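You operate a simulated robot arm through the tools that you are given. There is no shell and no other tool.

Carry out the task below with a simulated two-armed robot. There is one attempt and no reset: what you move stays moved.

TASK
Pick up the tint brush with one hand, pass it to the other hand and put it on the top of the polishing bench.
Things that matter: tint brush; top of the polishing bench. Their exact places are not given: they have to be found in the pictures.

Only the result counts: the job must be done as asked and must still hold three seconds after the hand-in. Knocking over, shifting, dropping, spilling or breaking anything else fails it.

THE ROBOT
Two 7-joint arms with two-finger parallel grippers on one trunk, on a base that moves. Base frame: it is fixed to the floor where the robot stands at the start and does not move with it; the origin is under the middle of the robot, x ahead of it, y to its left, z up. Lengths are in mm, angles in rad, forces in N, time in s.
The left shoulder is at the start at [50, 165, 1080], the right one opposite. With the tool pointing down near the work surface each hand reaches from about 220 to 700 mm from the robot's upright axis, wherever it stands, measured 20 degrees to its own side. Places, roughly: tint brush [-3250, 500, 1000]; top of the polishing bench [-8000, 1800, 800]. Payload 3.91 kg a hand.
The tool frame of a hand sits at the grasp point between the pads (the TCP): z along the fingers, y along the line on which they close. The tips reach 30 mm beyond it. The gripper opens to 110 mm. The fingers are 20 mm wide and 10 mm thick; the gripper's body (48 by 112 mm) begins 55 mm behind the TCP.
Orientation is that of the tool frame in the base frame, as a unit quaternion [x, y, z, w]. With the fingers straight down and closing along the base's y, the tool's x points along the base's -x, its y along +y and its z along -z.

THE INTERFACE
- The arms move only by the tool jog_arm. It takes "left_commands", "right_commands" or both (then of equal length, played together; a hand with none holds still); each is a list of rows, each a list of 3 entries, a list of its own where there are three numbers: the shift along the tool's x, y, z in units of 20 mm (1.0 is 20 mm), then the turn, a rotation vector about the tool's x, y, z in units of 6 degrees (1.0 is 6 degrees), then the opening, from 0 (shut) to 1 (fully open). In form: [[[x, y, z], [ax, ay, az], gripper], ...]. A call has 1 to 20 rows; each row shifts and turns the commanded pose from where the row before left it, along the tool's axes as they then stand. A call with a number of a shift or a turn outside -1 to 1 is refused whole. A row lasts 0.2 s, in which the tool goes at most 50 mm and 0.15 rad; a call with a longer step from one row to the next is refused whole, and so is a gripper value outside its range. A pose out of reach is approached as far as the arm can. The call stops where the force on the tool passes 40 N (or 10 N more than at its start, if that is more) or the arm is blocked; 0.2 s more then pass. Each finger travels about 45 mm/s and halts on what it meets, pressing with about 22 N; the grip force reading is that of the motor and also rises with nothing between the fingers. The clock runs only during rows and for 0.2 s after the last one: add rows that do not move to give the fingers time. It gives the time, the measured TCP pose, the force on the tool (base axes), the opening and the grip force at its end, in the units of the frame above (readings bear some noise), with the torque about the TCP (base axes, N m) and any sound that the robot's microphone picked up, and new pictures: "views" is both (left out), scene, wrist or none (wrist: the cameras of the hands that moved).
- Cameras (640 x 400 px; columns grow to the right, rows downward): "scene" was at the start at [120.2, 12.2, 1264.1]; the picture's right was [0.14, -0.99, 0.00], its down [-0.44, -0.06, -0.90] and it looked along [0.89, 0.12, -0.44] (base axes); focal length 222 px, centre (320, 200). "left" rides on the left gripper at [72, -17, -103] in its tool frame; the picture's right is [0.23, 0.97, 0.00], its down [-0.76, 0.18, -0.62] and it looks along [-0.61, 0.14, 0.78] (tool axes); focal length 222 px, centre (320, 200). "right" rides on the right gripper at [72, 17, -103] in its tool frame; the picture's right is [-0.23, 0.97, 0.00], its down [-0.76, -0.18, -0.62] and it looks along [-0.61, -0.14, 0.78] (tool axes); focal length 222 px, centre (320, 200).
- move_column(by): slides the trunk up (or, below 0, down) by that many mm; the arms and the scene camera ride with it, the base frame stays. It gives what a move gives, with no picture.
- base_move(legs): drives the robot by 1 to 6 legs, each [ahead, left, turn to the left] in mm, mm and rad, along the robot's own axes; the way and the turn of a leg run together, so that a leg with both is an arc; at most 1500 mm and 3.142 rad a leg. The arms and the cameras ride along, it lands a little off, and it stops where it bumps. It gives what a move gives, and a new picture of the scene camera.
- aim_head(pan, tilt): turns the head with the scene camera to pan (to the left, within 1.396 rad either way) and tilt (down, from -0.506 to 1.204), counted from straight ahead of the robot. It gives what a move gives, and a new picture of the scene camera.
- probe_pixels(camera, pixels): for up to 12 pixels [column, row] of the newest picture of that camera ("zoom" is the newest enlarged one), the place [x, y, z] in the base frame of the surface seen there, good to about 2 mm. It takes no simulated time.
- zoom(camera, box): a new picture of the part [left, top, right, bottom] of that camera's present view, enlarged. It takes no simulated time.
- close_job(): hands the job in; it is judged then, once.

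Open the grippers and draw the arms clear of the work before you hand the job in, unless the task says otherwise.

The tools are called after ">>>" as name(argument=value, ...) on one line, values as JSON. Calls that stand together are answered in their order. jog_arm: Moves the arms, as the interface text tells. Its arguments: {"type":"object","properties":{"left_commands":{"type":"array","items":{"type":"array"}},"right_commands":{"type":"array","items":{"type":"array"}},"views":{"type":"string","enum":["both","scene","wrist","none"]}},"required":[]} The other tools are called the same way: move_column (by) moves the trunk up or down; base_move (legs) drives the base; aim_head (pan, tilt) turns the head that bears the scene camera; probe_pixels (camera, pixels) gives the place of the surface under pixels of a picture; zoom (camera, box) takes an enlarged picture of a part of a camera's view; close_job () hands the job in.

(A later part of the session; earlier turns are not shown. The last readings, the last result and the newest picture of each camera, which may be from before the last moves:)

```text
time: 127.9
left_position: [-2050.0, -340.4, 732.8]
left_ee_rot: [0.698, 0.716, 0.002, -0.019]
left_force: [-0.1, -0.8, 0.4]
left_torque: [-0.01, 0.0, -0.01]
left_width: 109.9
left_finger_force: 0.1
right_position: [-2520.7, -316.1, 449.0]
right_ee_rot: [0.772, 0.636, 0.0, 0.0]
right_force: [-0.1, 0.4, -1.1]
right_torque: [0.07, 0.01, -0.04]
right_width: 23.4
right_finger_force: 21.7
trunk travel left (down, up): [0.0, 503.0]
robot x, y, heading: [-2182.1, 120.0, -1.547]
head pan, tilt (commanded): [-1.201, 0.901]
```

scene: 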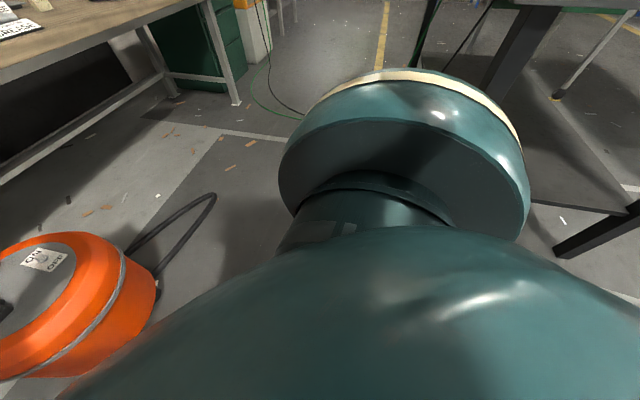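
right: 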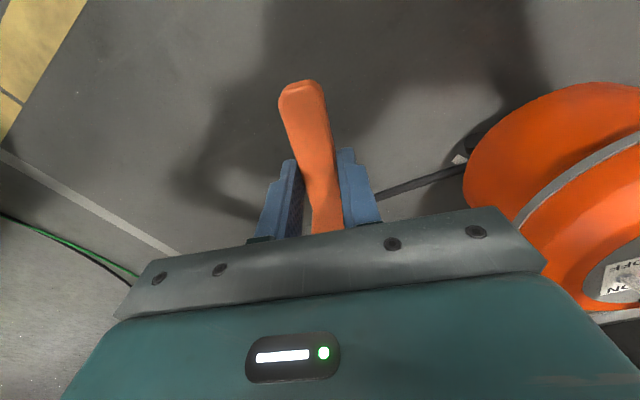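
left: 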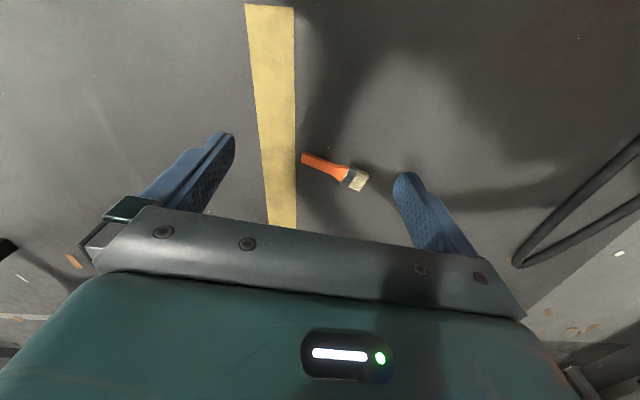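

Still held (23.4 mm, ~22 N). I raise the trunk by 300 mm.

>>> move_column(by=300)

>>> aim_head(pan=-0.3, tilt=0.6)

```text
time: 130.9
left_position: [-2050.1, -340.0, 1032.8]
left_ee_rot: [0.697, 0.716, 0.002, -0.018]
left_force: [-0.5, 0.4, 0.8]
left_torque: [-0.01, -0.02, -0.02]
left_width: 110.2
left_finger_force: 0.1
right_position: [-2522.9, -315.2, 749.1]
right_ee_rot: [0.773, 0.635, 0.001, -0.001]
right_force: [-1.2, -1.1, -1.4]
right_torque: [0.09, -0.05, -0.02]
right_width: 23.6
right_finger_force: 21.8
trunk travel left (down, up): [-300.0, 203.0]
robot x, y, heading: [-2178.8, 117.8, -1.552]
head pan, tilt (commanded): [-1.201, 0.901]
```

```text
time: 132.1
left_position: [-2048.7, -340.3, 1032.3]
left_ee_rot: [0.698, 0.716, 0.002, -0.018]
left_force: [-0.4, -0.6, 0.0]
left_torque: [-0.02, 0.0, 0.0]
left_width: 110.2
left_finger_force: 0.0
right_position: [-2521.8, -315.2, 749.1]
right_ee_rot: [0.773, 0.634, 0.0, 0.0]
right_force: [0.3, 1.0, -0.7]
right_torque: [0.03, -0.02, -0.03]
right_width: 23.3
right_finger_force: 21.9
trunk travel left (down, up): [-300.0, 203.0]
robot x, y, heading: [-2179.2, 118.5, -1.546]
head pan, tilt (commanded): [-0.3, 0.6]
```

scene: 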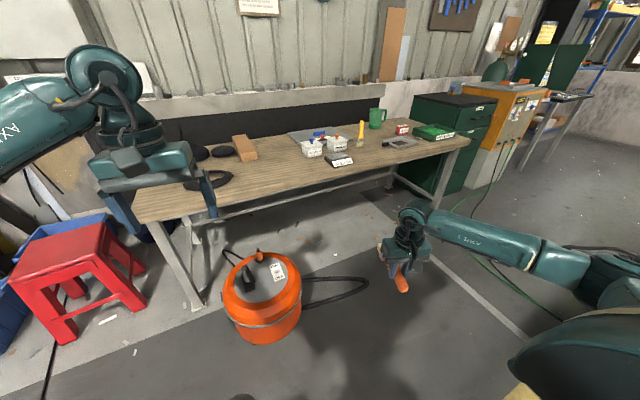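

The brush is visible in the right hand at (400,280). I raise the right hand to z≈1050 in front of the body and take out its 13° yaw.

>>> jog_arm(right_commands=[[[0.08, 0.37, -0.94], [0, 0, -0.131], 0], [[0.07, 0.37, -0.94], [0, 0, -0.131], 0], [[0.07, 0.37, -0.94], [0, 0, -0.131], 0], [[0.06, 0.37, -0.94], [0, 0, -0.131], 0], [[0.06, 0.37, -0.94], [0, 0, -0.131], 0], [[0.05, 0.37, -0.94], [0, 0, -0.131], 0], [[0.05, 0.37, -0.94], [0, 0, -0.131], 0], [[0.04, 0.37, -0.94], [0, 0, -0.131], 0], [[0.04, 0.37, -0.94], [0, 0, -0.131], 0], [[0.03, 0.37, -0.94], [0, 0, -0.131], 0], [[0.03, 0.37, -0.94], [0, 0, -0.131], 0], [[0.02, 0.37, -0.94], [0, 0, -0.131], 0], [[0.02, 0.37, -0.94], [0, 0, -0.131], 0], [[0.01, 0.37, -0.94], [0, 0, -0.131], 0], [[0.01, 0.37, -0.94], [0, 0, -0.131], 0], [[0, 0.37, -0.94], [0, 0, -0.131], 0]])

```text
time: 135.5
left_position: [-2049.7, -339.8, 1032.3]
left_ee_rot: [0.698, 0.716, 0.001, -0.018]
left_force: [0.3, -0.4, 0.5]
left_torque: [0.03, 0.03, 0.02]
left_width: 109.8
left_finger_force: 0.0
right_position: [-2401.6, -312.5, 1048.6]
right_ee_rot: [0.698, 0.716, 0.001, -0.001]
right_force: [0.4, -0.1, -1.7]
right_torque: [0.07, -0.04, 0.0]
right_width: 23.3
right_finger_force: 22.8
trunk travel left (down, up): [-300.0, 203.0]
robot x, y, heading: [-2182.1, 117.0, -1.55]
head pan, tilt (commanded): [-0.3, 0.6]
```

scene: 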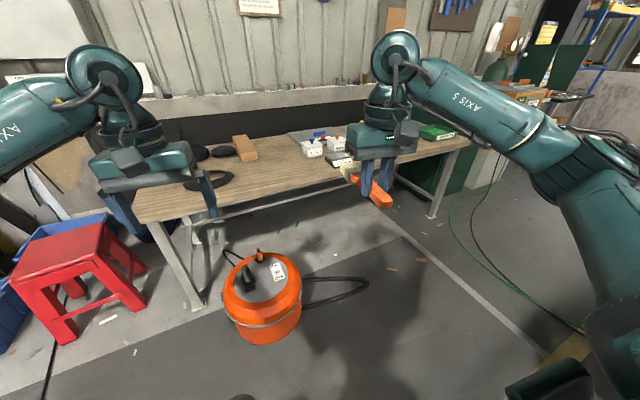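
right: 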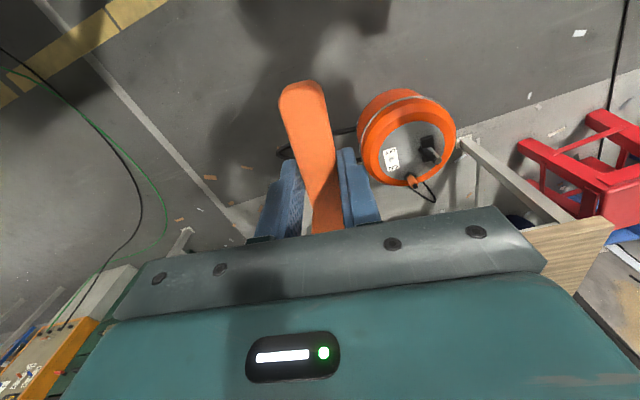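

Both hands and the brush (375,185) are clearly in view. I now roll the right hand slowly (-90° about its tool x) so its fingers point to the robot's left, with the brush at their tips.

>>> jog_arm(right_commands=[[[0, 0, 0], [-0.75, 0, 0], 0], [[0, 0, 0], [-0.75, 0, 0], 0], [[0, 0, 0], [-0.75, 0, 0], 0], [[0, 0, 0], [-0.75, 0, 0], 0], [[0, 0, 0], [-0.75, 0, 0], 0], [[0, 0, 0], [-0.75, 0, 0], 0], [[0, 0, 0], [-0.75, 0, 0], 0], [[0, 0, 0], [-0.75, 0, 0], 0], [[0, 0, 0], [-0.75, 0, 0], 0], [[0, 0, 0], [-0.75, 0, 0], 0]])

```text
time: 137.7
left_position: [-2050.4, -340.5, 1032.4]
left_ee_rot: [0.697, 0.716, 0.002, -0.018]
left_force: [0.3, 0.9, -0.1]
left_torque: [0.01, 0.01, 0.0]
left_width: 109.9
left_finger_force: 0.0
right_position: [-2402.4, -314.9, 1050.6]
right_ee_rot: [0.645, 0.661, 0.276, 0.267]
right_force: [-0.2, -0.5, -1.1]
right_torque: [0.1, 0.02, -0.01]
right_width: 23.4
right_finger_force: 22.0
trunk travel left (down, up): [-300.0, 203.0]
robot x, y, heading: [-2179.0, 118.7, -1.55]
head pan, tilt (commanded): [-0.3, 0.6]
```

scene: 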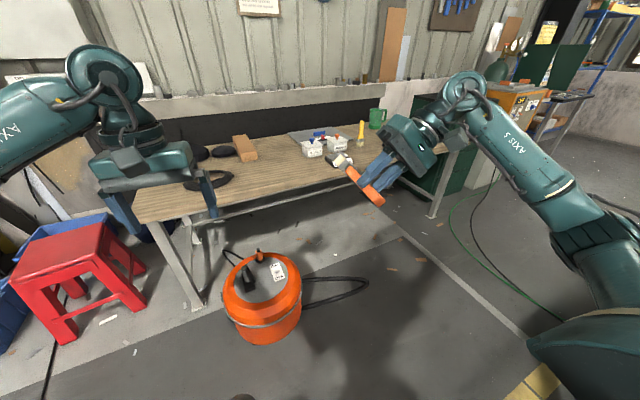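
right: 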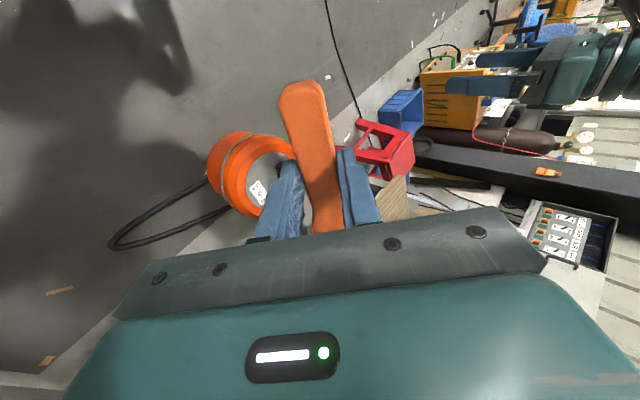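

Half the roll (45°) went without limit; the brush stays put. I complete the other 45°.

>>> jog_arm(right_commands=[[[0, 0, 0], [-0.75, 0, 0], 0], [[0, 0, 0], [-0.75, 0, 0], 0], [[0, 0, 0], [-0.75, 0, 0], 0], [[0, 0, 0], [-0.75, 0, 0], 0], [[0, 0, 0], [-0.75, 0, 0], 0], [[0, 0, 0], [-0.75, 0, 0], 0], [[0, 0, 0], [-0.75, 0, 0], 0], [[0, 0, 0], [-0.75, 0, 0], 0], [[0, 0, 0], [-0.75, 0, 0], 0], [[0, 0, 0], [-0.75, 0, 0], 0]])

```text
time: 139.9
left_position: [-2050.4, -340.5, 1033.5]
left_ee_rot: [0.697, 0.716, 0.001, -0.018]
left_force: [0.6, 0.2, 0.3]
left_torque: [0.01, 0.02, -0.01]
left_width: 110.1
left_finger_force: 0.0
right_position: [-2403.2, -314.6, 1049.7]
right_ee_rot: [0.494, 0.505, 0.507, 0.494]
right_force: [0.2, 0.5, -0.6]
right_torque: [0.1, 0.03, -0.01]
right_width: 23.4
right_finger_force: 22.6
trunk travel left (down, up): [-300.0, 203.0]
robot x, y, heading: [-2179.3, 122.5, -1.544]
head pan, tilt (commanded): [-0.3, 0.6]
```

scene: 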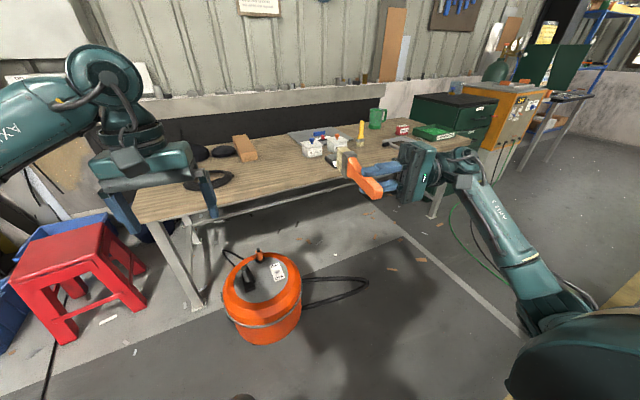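
right: 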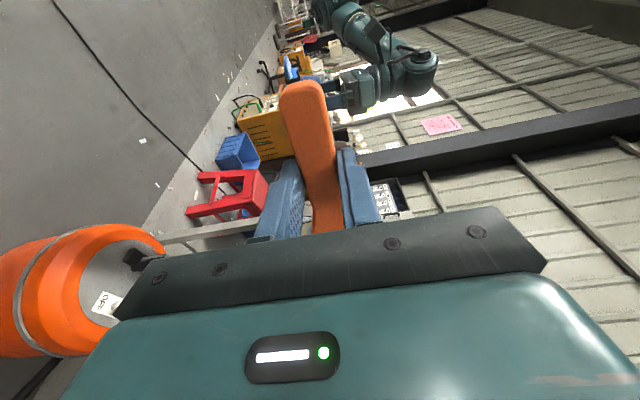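

The right hand is rolled, fingers pointing left, with the brush held upright-edge between (345,160) and (375,195). Now I roll the left hand +90° about its tool x so its fingers point right, facing the brush.

>>> jog_arm(left_commands=[[[0, 0, 0], [1, 0, 0], 1], [[0, 0, 0], [1, 0, 0], 1], [[0, 0, 0], [1, 0, 0], 1], [[0, 0, 0], [1, 0, 0], 1], [[0, 0, 0], [1, 0, 0], 1], [[0, 0, 0], [1, 0, 0], 1], [[0, 0, 0], [1, 0, 0], 1], [[0, 0, 0], [1, 0, 0], 1], [[0, 0, 0], [1, 0, 0], 1], [[0, 0, 0], [1, 0, 0], 1], [[0, 0, 0], [1, 0, 0], 1], [[0, 0, 0], [1, 0, 0], 1], [[0, 0, 0], [1, 0, 0], 1], [[0, 0, 0], [1, 0, 0], 1], [[0, 0, 0], [1, 0, 0], 1]])

>>> zoom(camera="scene", box=[300, 110, 460, 250])

```text
time: 143.1
left_position: [-2050.0, -340.3, 1032.6]
left_ee_rot: [0.481, 0.508, -0.505, -0.506]
left_force: [0.0, -0.3, -0.5]
left_torque: [0.0, 0.01, -0.02]
left_width: 110.1
left_finger_force: 0.1
right_position: [-2403.5, -313.5, 1050.0]
right_ee_rot: [0.494, 0.507, 0.507, 0.492]
right_force: [0.3, -0.3, -1.7]
right_torque: [0.1, 0.02, 0.0]
right_width: 23.2
right_finger_force: 22.2
trunk travel left (down, up): [-300.0, 203.0]
robot x, y, heading: [-2184.6, 122.0, -1.549]
head pan, tilt (commanded): [-0.3, 0.6]
```

scene: 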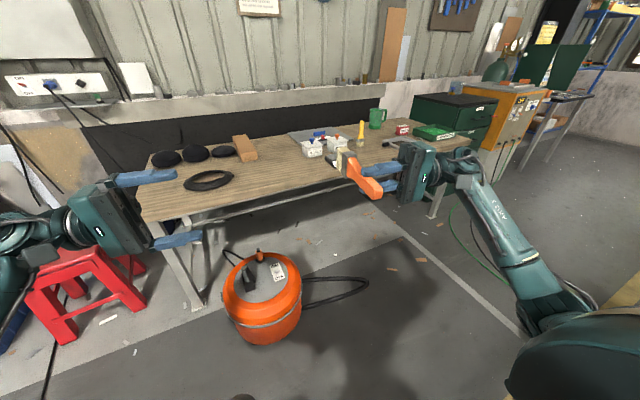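
left: 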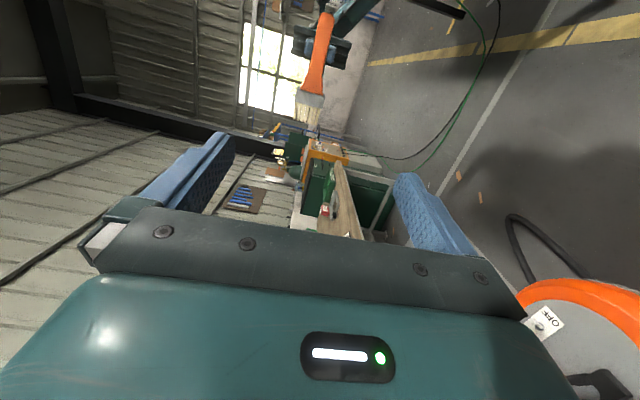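

```text
2.86 times, centred on (380, 180) of scene
```

zoom: 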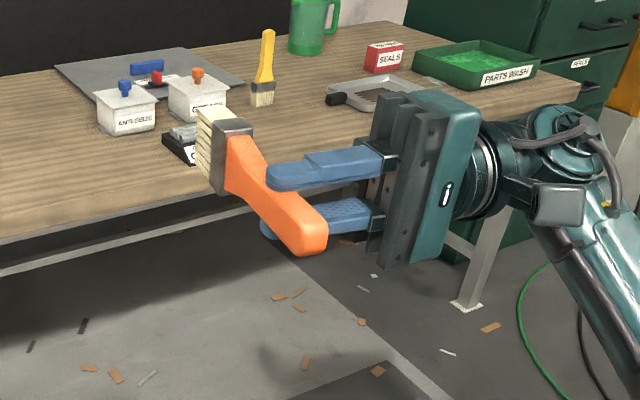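

I probe the brush's points (handle end, mid, ferrule) in the zoom to check that it is level and where its handle end is.

>>> probe_pixels(camera="zoom", pixels=[[315, 225], [312, 250], [295, 240], [300, 215], [255, 165], [245, 185], [265, 210], [232, 122], [222, 185], [205, 115], [203, 170], [283, 225]])

>>> probe_pixels(camera="left", pixels=[[325, 20], [316, 55], [310, 80], [312, 95], [309, 120], [320, 35]])

```text
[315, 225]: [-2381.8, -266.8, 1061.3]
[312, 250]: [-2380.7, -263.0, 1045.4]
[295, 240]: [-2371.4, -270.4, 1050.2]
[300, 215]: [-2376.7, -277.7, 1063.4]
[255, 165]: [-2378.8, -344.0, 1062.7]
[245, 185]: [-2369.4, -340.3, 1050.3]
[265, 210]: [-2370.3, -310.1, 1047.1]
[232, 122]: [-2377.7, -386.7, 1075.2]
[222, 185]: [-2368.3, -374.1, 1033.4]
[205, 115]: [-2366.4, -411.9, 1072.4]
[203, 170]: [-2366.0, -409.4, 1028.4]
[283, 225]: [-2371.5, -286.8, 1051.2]
```

```text
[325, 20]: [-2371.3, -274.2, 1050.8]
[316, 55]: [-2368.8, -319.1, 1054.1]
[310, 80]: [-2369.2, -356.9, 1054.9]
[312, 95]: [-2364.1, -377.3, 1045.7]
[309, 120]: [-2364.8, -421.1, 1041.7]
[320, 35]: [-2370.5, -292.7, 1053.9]
```

The brush is level: handle left face x≈-2371, centre ≈(-2381,·,1051), handle end y≈-262. I bring the right hand 150 mm to the left, nearer the body's middle, before the left hand approaches.

>>> jog_arm(right_commands=[[[0, 0, 0.75], [0, 0, 0], 0], [[0, 0, 0.75], [0, 0, 0], 0], [[0, 0, 0.75], [0, 0, 0], 0], [[0, 0, 0.75], [0, 0, 0], 0], [[0, 0, 0.75], [0, 0, 0], 0], [[0, 0, 0.75], [0, 0, 0], 0], [[0, 0, 0.75], [0, 0, 0], 0], [[0, 0, 0.75], [0, 0, 0], 0], [[0, 0, 0.75], [0, 0, 0], 0], [[0, 0, 0.75], [0, 0, 0], 0]], left_commands=[[[0.319, -0.063, 0], [-0.02, 0, 0.027], 1], [[0.319, -0.063, 0], [-0.02, 0, 0.027], 1], [[0.319, -0.063, 0], [-0.02, 0, 0.027], 1], [[0.319, -0.063, 0], [-0.02, 0, 0.027], 1], [[0.319, -0.063, 0], [-0.02, 0, 0.027], 1], [[0.319, -0.063, 0], [-0.02, 0, 0.027], 1], [[0.319, -0.063, 0], [-0.02, 0, 0.027], 1], [[0.319, -0.063, 0], [-0.02, 0, 0.027], 1], [[0.319, -0.063, 0], [-0.02, 0, 0.027], 1], [[0.319, -0.063, 0], [-0.02, 0, 0.027], 1]])

>>> aim_head(pan=0.0, tilt=0.6)

>>> zoom(camera="scene", box=[180, 100, 440, 280])

```text
time: 145.3
left_position: [-2051.7, -275.6, 1046.2]
left_ee_rot: [-0.492, -0.506, 0.508, 0.493]
left_force: [0.0, -0.4, 0.3]
left_torque: [-0.01, -0.03, 0.01]
left_width: 110.2
left_finger_force: 0.0
right_position: [-2253.4, -311.0, 1050.0]
right_ee_rot: [0.494, 0.506, 0.506, 0.494]
right_force: [0.2, -0.7, -0.5]
right_torque: [0.06, 0.03, -0.01]
right_width: 23.3
right_finger_force: 22.4
trunk travel left (down, up): [-300.0, 203.0]
robot x, y, heading: [-2181.5, 125.0, -1.552]
head pan, tilt (commanded): [-0.3, 0.6]
```

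scene: 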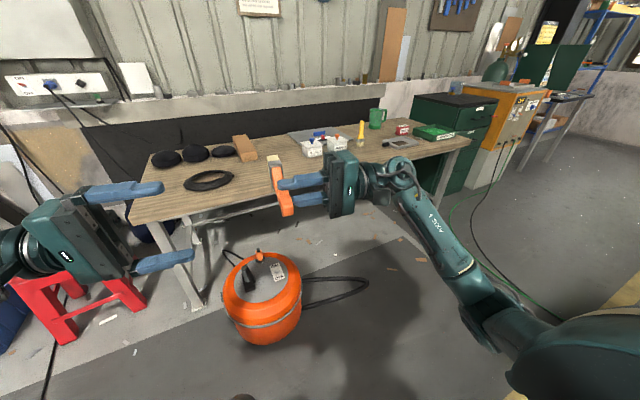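
right: 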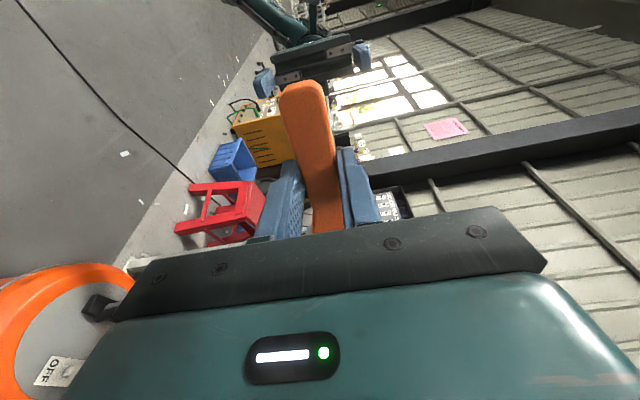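
left: 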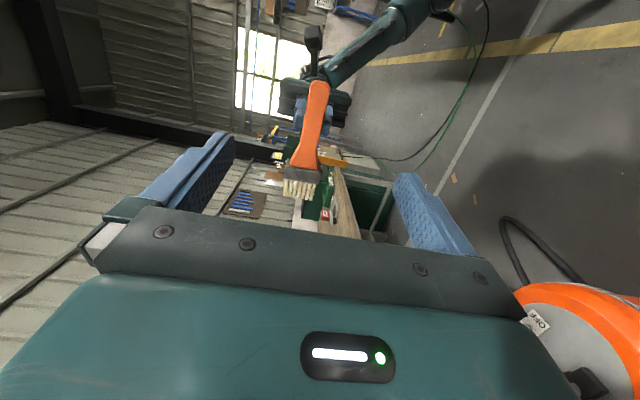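

```text
time: 146.1
left_position: [-2051.9, -276.7, 1046.9]
left_ee_rot: [-0.493, -0.506, 0.507, 0.493]
left_force: [0.6, -0.7, 0.4]
left_torque: [0.0, -0.01, -0.02]
left_width: 110.0
left_finger_force: 0.0
right_position: [-2252.7, -311.2, 1050.0]
right_ee_rot: [0.494, 0.506, 0.507, 0.493]
right_force: [-0.1, 1.3, -1.7]
right_torque: [0.1, 0.01, -0.02]
right_width: 23.7
right_finger_force: 21.8
trunk travel left (down, up): [-300.0, 203.0]
robot x, y, heading: [-2179.3, 116.5, -1.547]
head pan, tilt (commanded): [0.0, 0.6]
```

scene: 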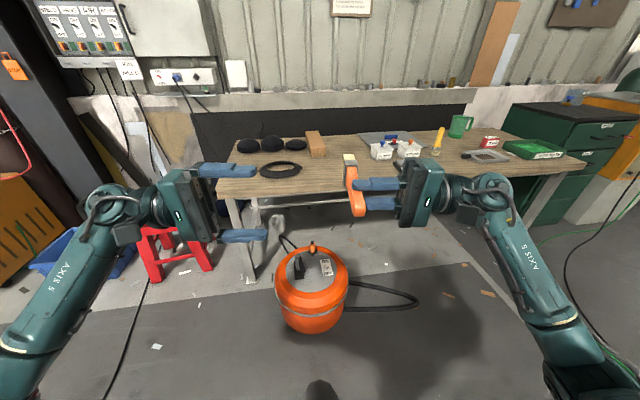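

```text
2.22 times, centred on (310, 190) of scene
```

zoom: 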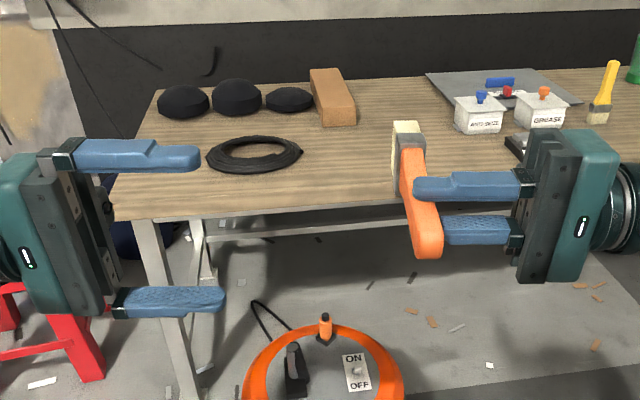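

A clear view of both hands facing each other across the brush. I verify the brush's position by probing its handle face and end.

>>> probe_pixels(camera="zoom", pixels=[[416, 240], [416, 250], [436, 225], [412, 200], [404, 165], [430, 240], [426, 215], [420, 225], [408, 250]])

>>> probe_pixels(camera="left", pixels=[[318, 85], [316, 100], [313, 120], [305, 150], [310, 85], [327, 90], [300, 175]])

```text
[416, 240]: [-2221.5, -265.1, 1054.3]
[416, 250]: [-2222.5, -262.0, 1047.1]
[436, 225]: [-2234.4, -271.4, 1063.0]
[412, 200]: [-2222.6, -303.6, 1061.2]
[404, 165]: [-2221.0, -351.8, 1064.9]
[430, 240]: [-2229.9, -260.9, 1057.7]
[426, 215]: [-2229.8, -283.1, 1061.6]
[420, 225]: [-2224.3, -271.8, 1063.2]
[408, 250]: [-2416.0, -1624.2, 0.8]
```

```text
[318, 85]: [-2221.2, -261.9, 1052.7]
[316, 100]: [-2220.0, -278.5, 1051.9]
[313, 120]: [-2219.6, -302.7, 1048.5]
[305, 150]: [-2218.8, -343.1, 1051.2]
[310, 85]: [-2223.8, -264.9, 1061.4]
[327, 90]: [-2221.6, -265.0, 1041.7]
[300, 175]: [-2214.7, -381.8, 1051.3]
```

Handle left face x≈-2220.5, centre z≈1051.5, end y≈-259. I advance the open left hand along its fingers in two steps; first ~100 mm.

>>> jog_arm(left_commands=[[[-0.004, -0.047, 0.985], [0, 0, 0], 1], [[-0.004, -0.047, 0.985], [0, 0, 0], 1], [[-0.004, -0.047, 0.985], [0, 0, 0], 1], [[-0.004, -0.047, 0.985], [0, 0, 0], 1], [[-0.004, -0.047, 0.985], [0, 0, 0], 1], [[0, 0, 0], [0, 0, 0], 1]])

>>> zoom(camera="scene", box=[220, 110, 440, 260])

```text
time: 147.5
left_position: [-2150.4, -278.2, 1052.1]
left_ee_rot: [-0.493, -0.506, 0.507, 0.494]
left_force: [-0.8, -0.1, 0.6]
left_torque: [0.02, -0.04, -0.02]
left_width: 109.9
left_finger_force: 0.0
right_position: [-2253.0, -311.2, 1050.4]
right_ee_rot: [0.494, 0.506, 0.506, 0.493]
right_force: [0.0, 0.2, -0.6]
right_torque: [0.08, 0.03, -0.02]
right_width: 23.5
right_finger_force: 21.8
trunk travel left (down, up): [-300.0, 203.0]
robot x, y, heading: [-2180.7, 116.8, -1.551]
head pan, tilt (commanded): [0.0, 0.6]
```

scene: 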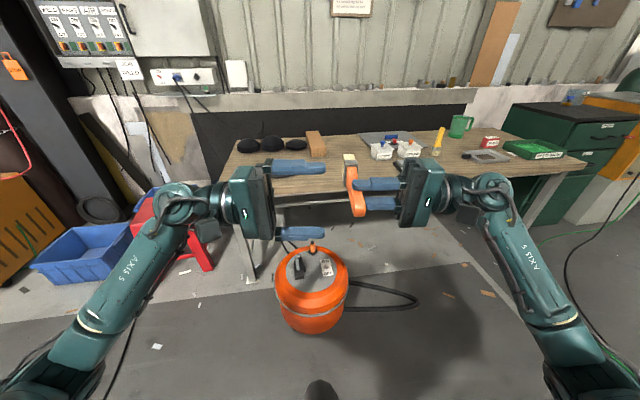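
left: 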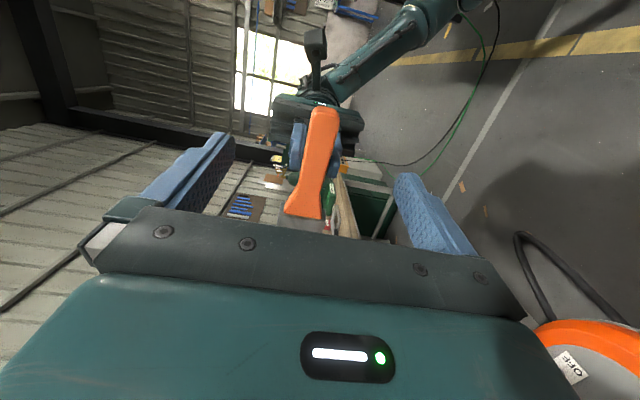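

```text
2.67 times, centred on (330, 185) of scene
```

zoom: 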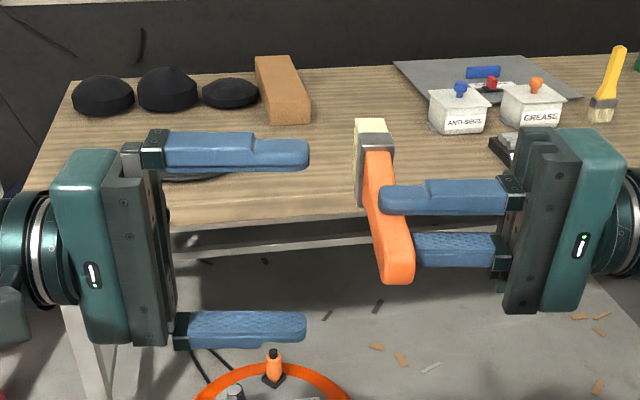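

Still aligned. I advance the last 59 mm so the handle end sits between the left fingertips.

>>> jog_arm(left_commands=[[[-0.021, 0.012, 0.985], [0, 0, 0], 1], [[-0.021, 0.012, 0.985], [0, 0, 0], 1], [[-0.021, 0.012, 0.985], [0, 0, 0], 1], [[0, 0, 0], [0, 0, 0], 1]])

>>> zoom(camera="scene", box=[260, 120, 440, 250])

```text
time: 148.5
left_position: [-2209.4, -281.9, 1050.3]
left_ee_rot: [-0.493, -0.506, 0.507, 0.494]
left_force: [-0.4, -0.2, -0.5]
left_torque: [-0.01, -0.03, -0.01]
left_width: 110.3
left_finger_force: 0.1
right_position: [-2251.9, -310.3, 1050.5]
right_ee_rot: [0.494, 0.506, 0.507, 0.493]
right_force: [0.0, 0.0, -0.3]
right_torque: [0.08, -0.01, 0.01]
right_width: 23.5
right_finger_force: 21.9
trunk travel left (down, up): [-300.0, 203.0]
robot x, y, heading: [-2181.9, 121.7, -1.546]
head pan, tilt (commanded): [0.0, 0.6]
```

scene: 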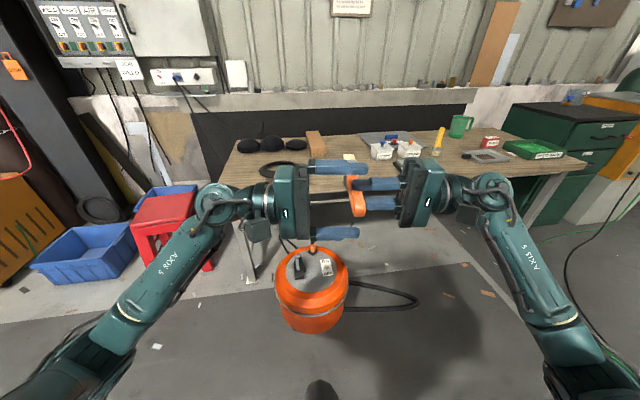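
left: 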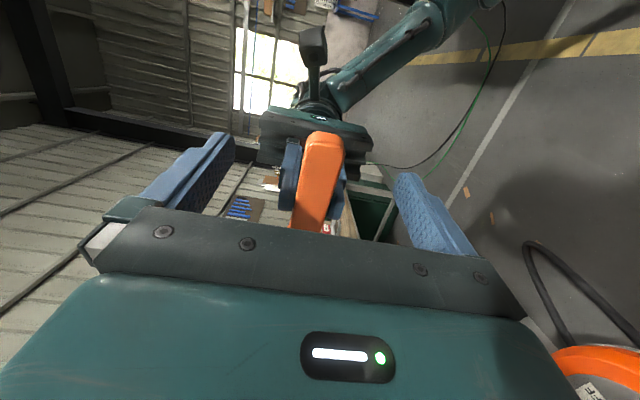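

```text
3.08 times, centred on (350, 185) of scene
```

zoom: 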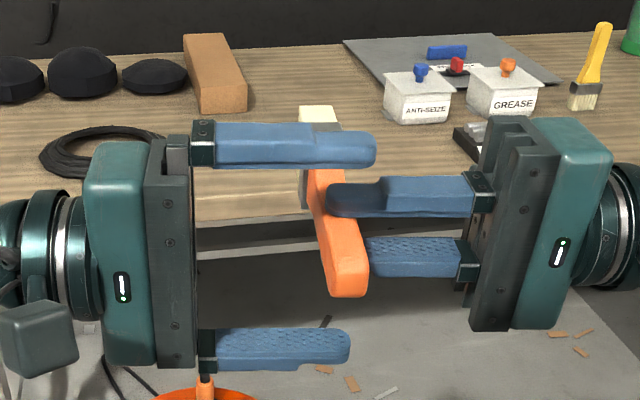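

The left fingers straddle the handle end, about 10 mm clear of the right fingers. I close the left gripper.

>>> jog_arm(left_commands=[[[0, 0, 0], [0, 0, 0], 0.5], [[0, 0, 0], [0, 0, 0], 0.4], [[0, 0, 0], [0, 0, 0], 0.3], [[0, 0, 0], [0, 0, 0], 0.2], [[0, 0, 0], [0, 0, 0], 0.1], [[0, 0, 0], [0, 0, 0], 0.0], [[0, 0, 0], [0, 0, 0], 0.0], [[0, 0, 0], [0, 0, 0], 0.0], [[0, 0, 0], [0, 0, 0], 0.0]])

>>> zoom(camera="scene", box=[260, 120, 440, 250])

```text
time: 150.5
left_position: [-2209.6, -281.3, 1049.7]
left_ee_rot: [-0.492, -0.506, 0.507, 0.494]
left_force: [-0.3, 0.9, 1.2]
left_torque: [0.07, 0.03, 0.0]
left_width: 23.3
left_finger_force: 22.3
right_position: [-2252.8, -310.9, 1049.5]
right_ee_rot: [0.494, 0.506, 0.507, 0.493]
right_force: [0.0, 0.5, -2.2]
right_torque: [-0.01, 0.05, 0.0]
right_width: 23.3
right_finger_force: 21.7
trunk travel left (down, up): [-300.0, 203.0]
robot x, y, heading: [-2182.9, 117.5, -1.55]
head pan, tilt (commanded): [0.0, 0.6]
```

scene: 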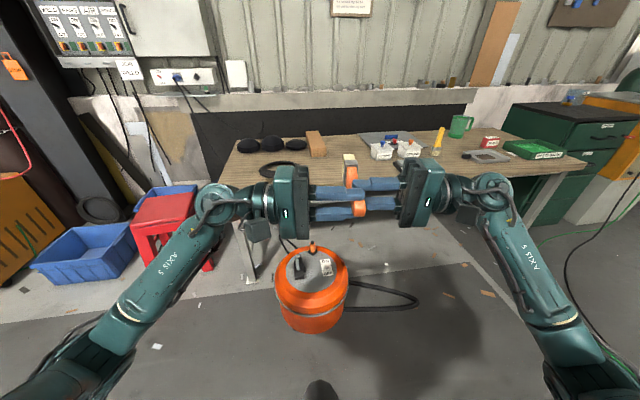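
left: 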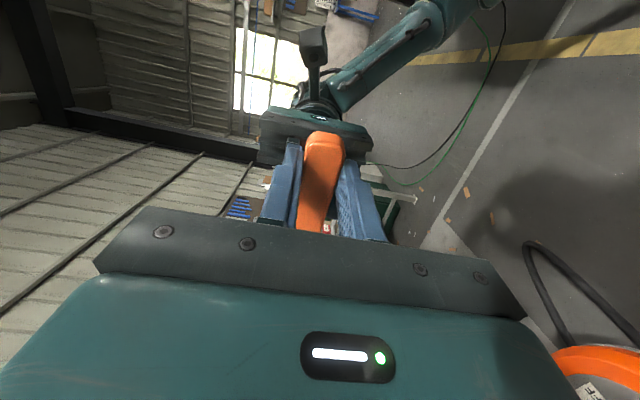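

```text
3.08 times, centred on (350, 185) of scene
```

zoom: 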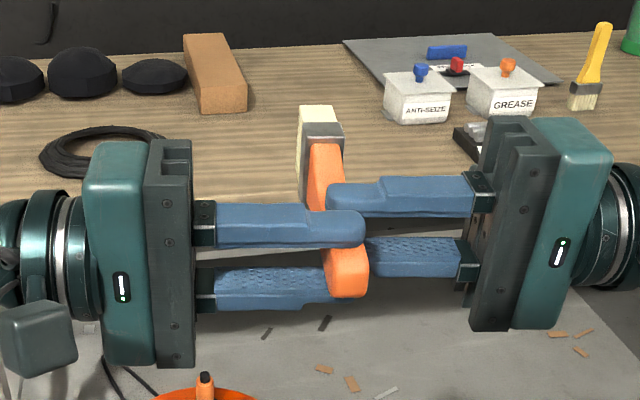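

Both hands now grip the handle (left 23.3 mm at 22 N). I open the right gripper.

>>> jog_arm(right_commands=[[[0, 0, 0], [0, 0, 0], 0.24], [[0, 0, 0], [0, 0, 0], 0.3], [[0, 0, 0], [0, 0, 0], 0.4], [[0, 0, 0], [0, 0, 0], 0.45], [[0, 0, 0], [0, 0, 0], 0.45]])

>>> zoom(camera="scene", box=[260, 120, 440, 250])

```text
time: 151.7
left_position: [-2209.9, -280.9, 1049.8]
left_ee_rot: [-0.493, -0.506, 0.507, 0.493]
left_force: [-1.2, -0.5, 0.2]
left_torque: [0.1, -0.02, -0.01]
left_width: 23.5
left_finger_force: 22.0
right_position: [-2251.6, -311.3, 1051.3]
right_ee_rot: [0.494, 0.506, 0.507, 0.493]
right_force: [0.0, 0.5, -0.6]
right_torque: [0.03, 0.01, 0.04]
right_width: 49.5
right_finger_force: 0.1
trunk travel left (down, up): [-300.0, 203.0]
robot x, y, heading: [-2179.8, 119.3, -1.546]
head pan, tilt (commanded): [0.0, 0.6]
```

scene: 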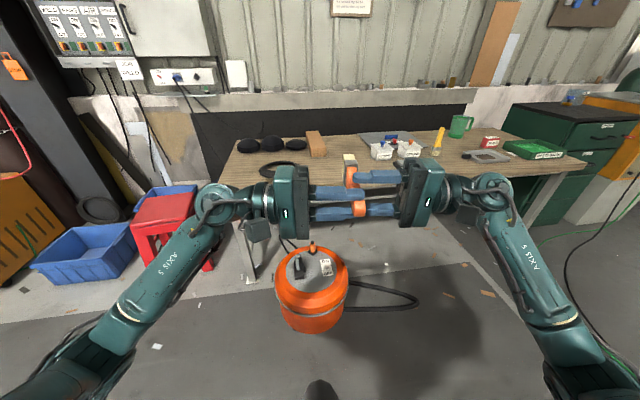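
right: 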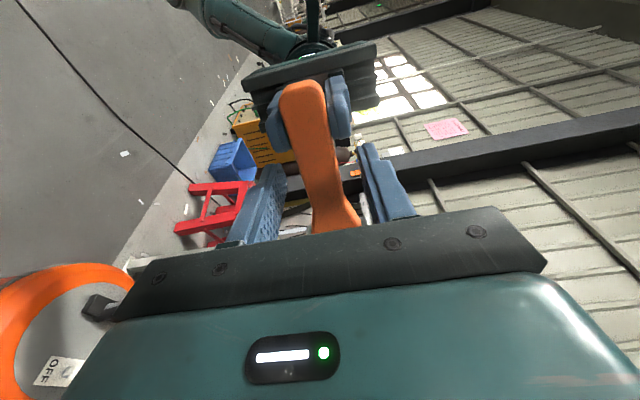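

```text
3.08 times, centred on (350, 185) of scene
```

zoom: 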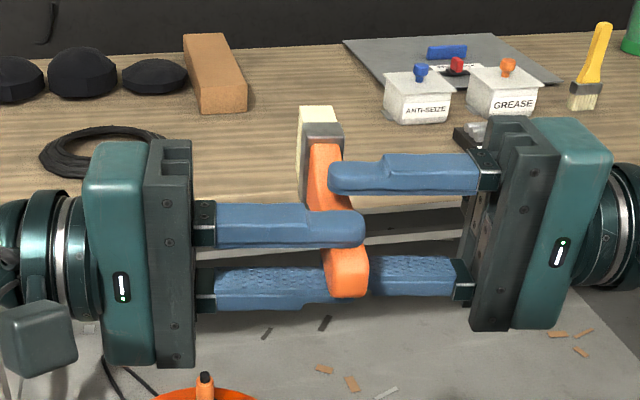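

The left hand holds the brush alone without any shift. I withdraw the right hand 140 mm to the right.

>>> jog_arm(right_commands=[[[0, 0, -0.6], [0, 0, 0], 0.45], [[0, 0, -0.9], [0, 0, 0], 0.45], [[0, 0, -1], [0, 0, 0], 0.45], [[0, 0, -1], [0, 0, 0], 0.45], [[0, 0, -1], [0, 0, 0], 0.45], [[0, 0, -1], [0, 0, 0], 0.45], [[0, 0, -1], [0, 0, 0], 0.45], [[0, 0, -0.6], [0, 0, 0], 0.45]])

>>> zoom(camera="scene", box=[260, 100, 500, 260])

```text
time: 153.5
left_position: [-2209.6, -281.7, 1049.0]
left_ee_rot: [-0.493, -0.505, 0.507, 0.494]
left_force: [0.3, 0.2, -0.1]
left_torque: [0.11, -0.02, -0.02]
left_width: 23.4
left_finger_force: 22.3
right_position: [-2395.1, -313.1, 1049.3]
right_ee_rot: [0.493, 0.507, 0.507, 0.493]
right_force: [-0.1, 0.1, -0.2]
right_torque: [0.03, 0.01, 0.04]
right_width: 49.4
right_finger_force: 0.1
trunk travel left (down, up): [-300.0, 203.0]
robot x, y, heading: [-2179.2, 122.0, -1.545]
head pan, tilt (commanded): [0.0, 0.6]
```

scene: 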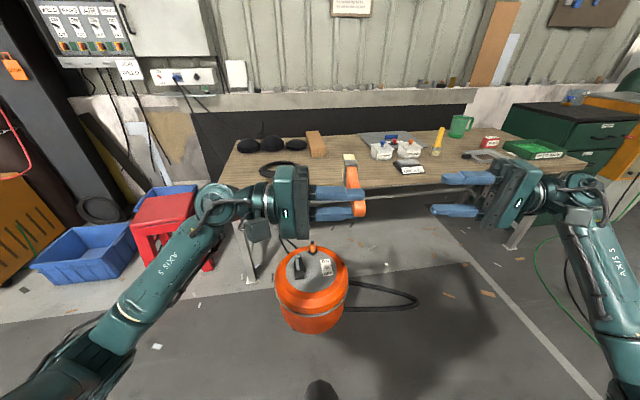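
right: 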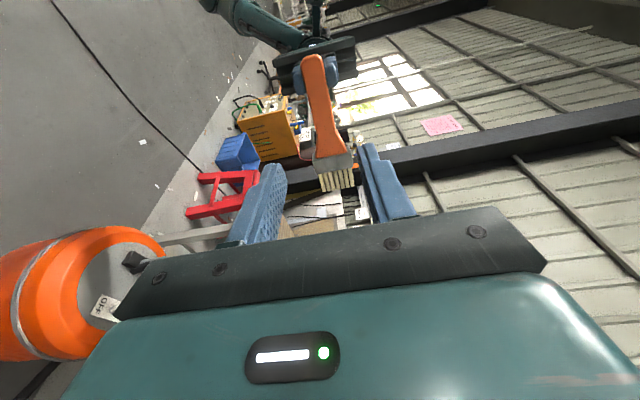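

```text
2.50 times, centred on (380, 180) of scene
```

zoom: 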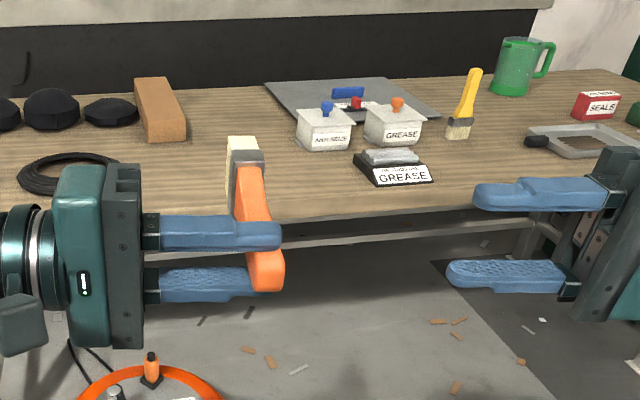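

The brush is firm in the left hand. I roll the right hand back to pointing down (empty).

>>> jog_arm(right_commands=[[[0, 0, 0], [1, 0, 0], 0.45], [[0, 0, 0], [1, 0, 0], 0.45], [[0, 0, 0], [1, 0, 0], 0.45], [[0, 0, 0], [1, 0, 0], 0.45], [[0, 0, 0], [1, 0, 0], 0.45], [[0, 0, 0], [1, 0, 0], 0.45], [[0, 0, 0], [1, 0, 0], 0.45], [[0, 0, 0], [1, 0, 0], 0.45], [[0, 0, 0], [1, 0, 0], 0.45], [[0, 0, 0], [1, 0, 0], 0.45], [[0, 0, 0], [1, 0, 0], 0.45], [[0, 0, 0], [1, 0, 0], 0.45], [[0, 0, 0], [1, 0, 0], 0.45], [[0, 0, 0], [1, 0, 0], 0.45], [[0, 0, 0], [1, 0, 0], 0.45]], views="none")

>>> base_move(legs=[[0, 0, -0.8], [0, 0, -0.77]])

```text
time: 156.7
left_position: [-2209.6, -280.6, 1049.3]
left_ee_rot: [-0.493, -0.506, 0.507, 0.494]
left_force: [0.7, 0.5, 0.2]
left_torque: [0.09, -0.03, 0.03]
left_width: 23.4
left_finger_force: 21.8
right_position: [-2393.8, -313.2, 1050.3]
right_ee_rot: [0.698, 0.716, -0.001, 0.0]
right_force: [-0.3, -0.2, -0.4]
right_torque: [0.0, -0.02, 0.02]
right_width: 49.3
right_finger_force: 0.1
trunk travel left (down, up): [-300.0, 203.0]
robot x, y, heading: [-2183.0, 124.6, -1.549]
head pan, tilt (commanded): [0.0, 0.6]
```

```text
time: 161.2
left_position: [-2583.8, 148.7, 1049.5]
left_ee_rot: [-0.706, -0.009, 0.01, 0.708]
left_force: [0.3, -0.1, 0.1]
left_torque: [-0.02, -0.11, 0.0]
left_width: 23.4
left_finger_force: 22.0
right_position: [-2616.0, 333.1, 1049.9]
right_ee_rot: [1.0, 0.014, 0.0, 0.0]
right_force: [-0.1, -0.3, 0.8]
right_torque: [0.03, -0.01, 0.0]
right_width: 49.4
right_finger_force: 0.0
trunk travel left (down, up): [-300.0, 203.0]
robot x, y, heading: [-2183.0, 119.1, -3.12]
head pan, tilt (commanded): [0.0, 0.6]
```

scene: 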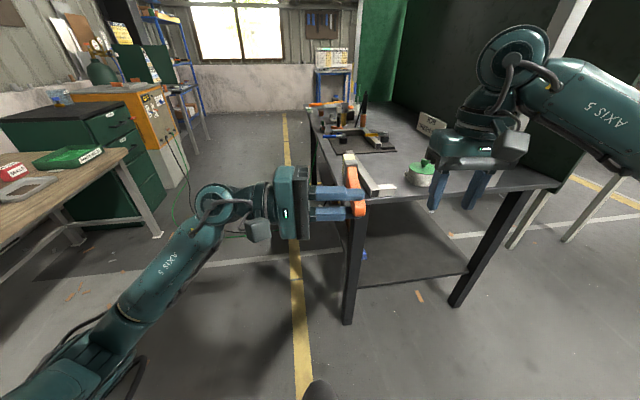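

Facing -x again with the brush held. I look right (pan -0.8) to find a route toward (-8000,1800).

>>> aim_head(pan=-0.9, tilt=0.3)

>>> probe_pixels(camera="scene", pixels=[[100, 250], [150, 230], [200, 220], [250, 220], [300, 230], [350, 230], [400, 230], [450, 240], [320, 300], [200, 300], [500, 250], [600, 260]])

```text
time: 162.4
left_position: [-2583.2, 148.3, 1048.9]
left_ee_rot: [-0.706, -0.01, 0.009, 0.708]
left_force: [0.5, 0.2, -0.1]
left_torque: [0.0, -0.12, 0.02]
left_width: 23.5
left_finger_force: 21.8
right_position: [-2615.0, 332.3, 1050.2]
right_ee_rot: [1.0, 0.014, 0.001, 0.0]
right_force: [0.0, -0.3, 0.3]
right_torque: [-0.01, -0.01, 0.02]
right_width: 49.6
right_finger_force: 0.1
trunk travel left (down, up): [-300.0, 203.0]
robot x, y, heading: [-2187.5, 116.9, -3.113]
head pan, tilt (commanded): [-0.901, 0.3]
```

scene: 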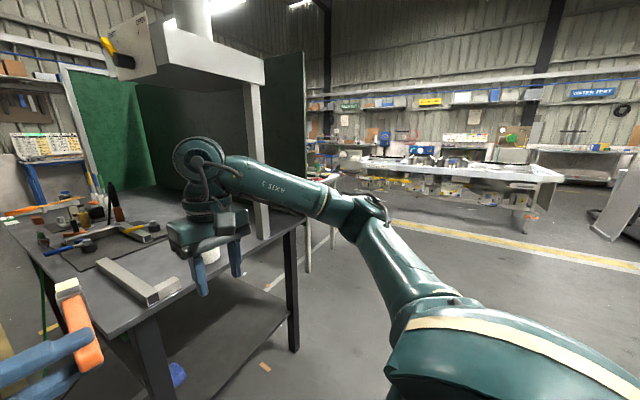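

```text
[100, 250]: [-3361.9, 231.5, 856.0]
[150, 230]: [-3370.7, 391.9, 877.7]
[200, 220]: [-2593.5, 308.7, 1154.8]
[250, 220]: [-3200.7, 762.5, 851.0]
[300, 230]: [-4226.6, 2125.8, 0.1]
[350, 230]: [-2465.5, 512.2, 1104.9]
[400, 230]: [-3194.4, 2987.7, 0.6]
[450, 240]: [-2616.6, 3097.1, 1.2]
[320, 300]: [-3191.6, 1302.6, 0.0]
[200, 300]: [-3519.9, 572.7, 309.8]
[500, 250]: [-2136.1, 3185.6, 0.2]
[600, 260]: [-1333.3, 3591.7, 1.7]
```

To pass the welding booth on its +y side, I strafe right ~1300 mm (floor is free there) and look down the lane.

>>> base_move(legs=[[0, -1350, 0]])

>>> aim_head(pan=0.0, tilt=0.35)

>>> zoom(camera="scene", box=[200, 80, 460, 240])

```text
time: 174.3
left_position: [-2621.3, 1477.9, 1050.7]
left_ee_rot: [-0.706, -0.012, 0.012, 0.708]
left_force: [0.1, -0.9, -0.1]
left_torque: [-0.05, -0.09, 0.0]
left_width: 23.3
left_finger_force: 22.2
right_position: [-2655.4, 1661.2, 1049.1]
right_ee_rot: [1.0, 0.017, 0.0, 0.0]
right_force: [-0.3, 0.8, 0.4]
right_torque: [-0.05, -0.03, -0.02]
right_width: 49.5
right_finger_force: 0.1
trunk travel left (down, up): [-300.0, 203.0]
robot x, y, heading: [-2221.0, 1454.4, -3.109]
head pan, tilt (commanded): [-0.901, 0.3]
```

scene: 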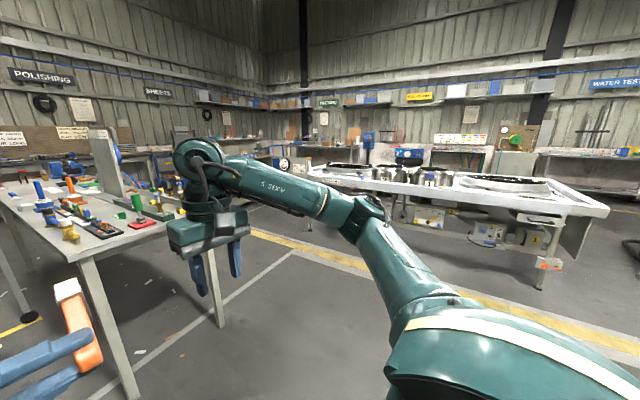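

```text
time: 175.5
left_position: [-2620.4, 1477.6, 1049.6]
left_ee_rot: [-0.706, -0.012, 0.013, 0.708]
left_force: [0.0, -0.4, 0.4]
left_torque: [-0.04, -0.12, 0.01]
left_width: 23.4
left_finger_force: 22.1
right_position: [-2653.6, 1662.0, 1048.7]
right_ee_rot: [1.0, 0.017, 0.001, 0.001]
right_force: [0.2, -0.7, -0.8]
right_torque: [0.04, 0.03, -0.04]
right_width: 49.7
right_finger_force: 0.1
trunk travel left (down, up): [-300.0, 203.0]
robot x, y, heading: [-2221.1, 1450.9, -3.109]
head pan, tilt (commanded): [0.0, 0.351]
```

scene: 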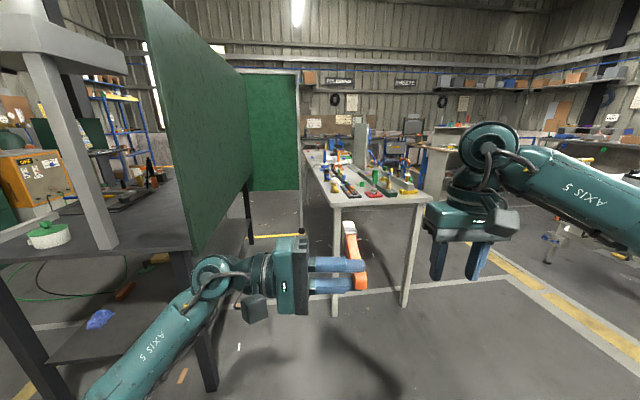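

```text
2.46 times, centred on (330, 160) of scene
```

zoom: 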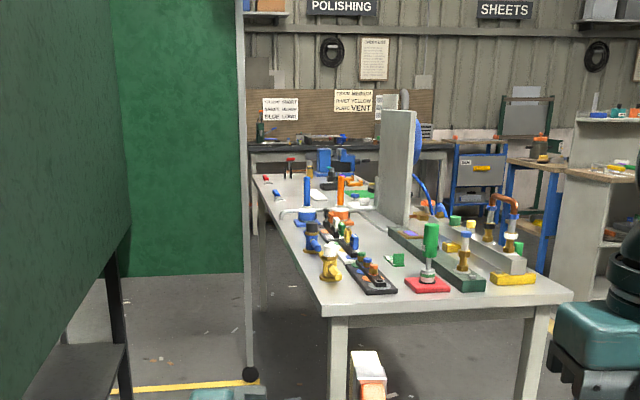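

A long valve table is ahead and the POLISHING sign with a bench stands behind it at the far wall. I probe distances of the table's edges, the lane on its right, and the far bench.

>>> probe_pixels(camera="zoom", pixels=[[325, 310], [570, 295], [255, 178], [325, 140], [300, 148], [430, 148], [290, 165], [560, 160], [480, 180], [620, 130], [575, 370], [340, 5]])

>>> probe_pixels(camera="scene", pixels=[[336, 315], [404, 305], [440, 180], [425, 175], [480, 300], [540, 260], [520, 300], [270, 190], [300, 235], [432, 160]])

```text
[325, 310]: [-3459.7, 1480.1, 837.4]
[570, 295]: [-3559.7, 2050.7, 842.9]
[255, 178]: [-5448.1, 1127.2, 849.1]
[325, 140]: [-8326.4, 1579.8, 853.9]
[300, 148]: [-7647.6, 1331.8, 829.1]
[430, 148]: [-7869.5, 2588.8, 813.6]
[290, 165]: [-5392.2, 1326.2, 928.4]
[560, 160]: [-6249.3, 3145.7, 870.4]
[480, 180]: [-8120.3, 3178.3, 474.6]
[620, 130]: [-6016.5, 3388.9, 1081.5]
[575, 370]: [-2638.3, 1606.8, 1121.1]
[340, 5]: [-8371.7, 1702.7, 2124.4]
```

```text
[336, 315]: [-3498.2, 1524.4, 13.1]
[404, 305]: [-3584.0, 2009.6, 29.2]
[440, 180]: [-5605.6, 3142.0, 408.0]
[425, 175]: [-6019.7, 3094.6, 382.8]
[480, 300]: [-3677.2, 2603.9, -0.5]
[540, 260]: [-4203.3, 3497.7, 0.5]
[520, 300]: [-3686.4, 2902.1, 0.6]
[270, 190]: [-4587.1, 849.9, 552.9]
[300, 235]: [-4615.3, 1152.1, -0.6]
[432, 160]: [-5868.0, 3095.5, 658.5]
```

The polishing bench's front edge runs from about (-7650,1330) to (-7870,2590) with top z≈820; the lane between the valve table (right edge y≈1900) and the cabinets (y≈3100) is free. I strafe right to y≈2450.

>>> base_move(legs=[[50, -1000, 0]])

>>> zoom(camera="scene", box=[160, 60, 480, 260])

```text
time: 184.8
left_position: [-2717.3, 2481.0, 1050.6]
left_ee_rot: [-0.706, -0.022, 0.022, 0.708]
left_force: [-0.9, 0.5, 0.5]
left_torque: [-0.03, -0.16, 0.0]
left_width: 23.3
left_finger_force: 22.3
right_position: [-2756.6, 2663.7, 1049.9]
right_ee_rot: [1.0, 0.031, 0.001, 0.001]
right_force: [0.3, 0.2, 0.1]
right_torque: [0.01, 0.01, 0.05]
right_width: 49.5
right_finger_force: 0.0
trunk travel left (down, up): [-300.0, 203.0]
robot x, y, heading: [-2314.4, 2466.9, -3.087]
head pan, tilt (commanded): [0.0, 0.351]
```

scene: 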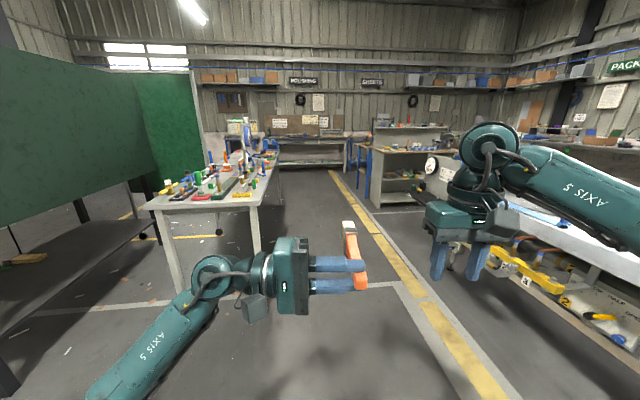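

```text
2.00 times, centred on (320, 160) of scene
```

zoom: 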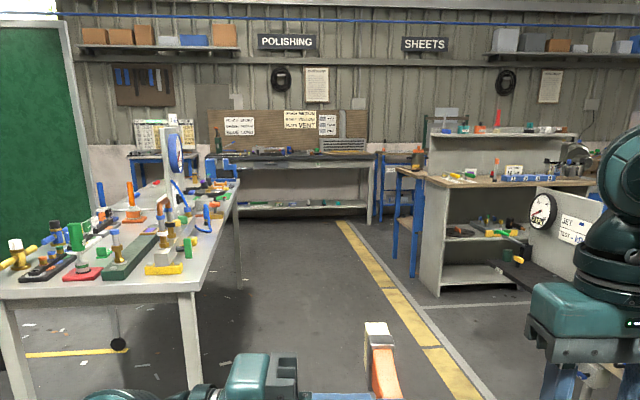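

Lane visible ahead between valve table (left) and a test bench (right). I probe both sides' limits before driving.

>>> probe_pixels(camera="scene", pixels=[[262, 205], [262, 245], [280, 160], [560, 222], [620, 340], [500, 255], [430, 185], [368, 200], [372, 155], [545, 275], [600, 150], [340, 175]])

>>> probe_pixels(camera="zoom", pixels=[[210, 158], [372, 157], [290, 160], [290, 152], [440, 290], [395, 275], [413, 235], [290, 210], [200, 290], [240, 180], [375, 215], [215, 210]])

```text
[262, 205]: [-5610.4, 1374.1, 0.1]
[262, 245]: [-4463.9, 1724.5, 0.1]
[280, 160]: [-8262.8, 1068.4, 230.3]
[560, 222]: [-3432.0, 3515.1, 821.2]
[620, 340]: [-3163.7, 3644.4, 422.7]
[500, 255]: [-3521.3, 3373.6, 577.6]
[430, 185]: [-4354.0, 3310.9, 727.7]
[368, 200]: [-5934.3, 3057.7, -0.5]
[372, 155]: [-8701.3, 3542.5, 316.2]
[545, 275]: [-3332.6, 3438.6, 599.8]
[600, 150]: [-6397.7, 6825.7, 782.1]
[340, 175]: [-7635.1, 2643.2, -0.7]
```

```text
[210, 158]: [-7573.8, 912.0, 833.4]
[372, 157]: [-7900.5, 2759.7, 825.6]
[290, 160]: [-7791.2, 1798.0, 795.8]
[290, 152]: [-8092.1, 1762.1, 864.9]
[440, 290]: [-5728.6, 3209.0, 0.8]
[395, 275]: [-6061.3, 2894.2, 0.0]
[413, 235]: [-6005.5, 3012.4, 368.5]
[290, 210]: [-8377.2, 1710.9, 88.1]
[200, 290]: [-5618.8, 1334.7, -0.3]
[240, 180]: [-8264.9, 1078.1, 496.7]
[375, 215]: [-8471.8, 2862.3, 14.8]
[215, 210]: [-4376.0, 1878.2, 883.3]
```

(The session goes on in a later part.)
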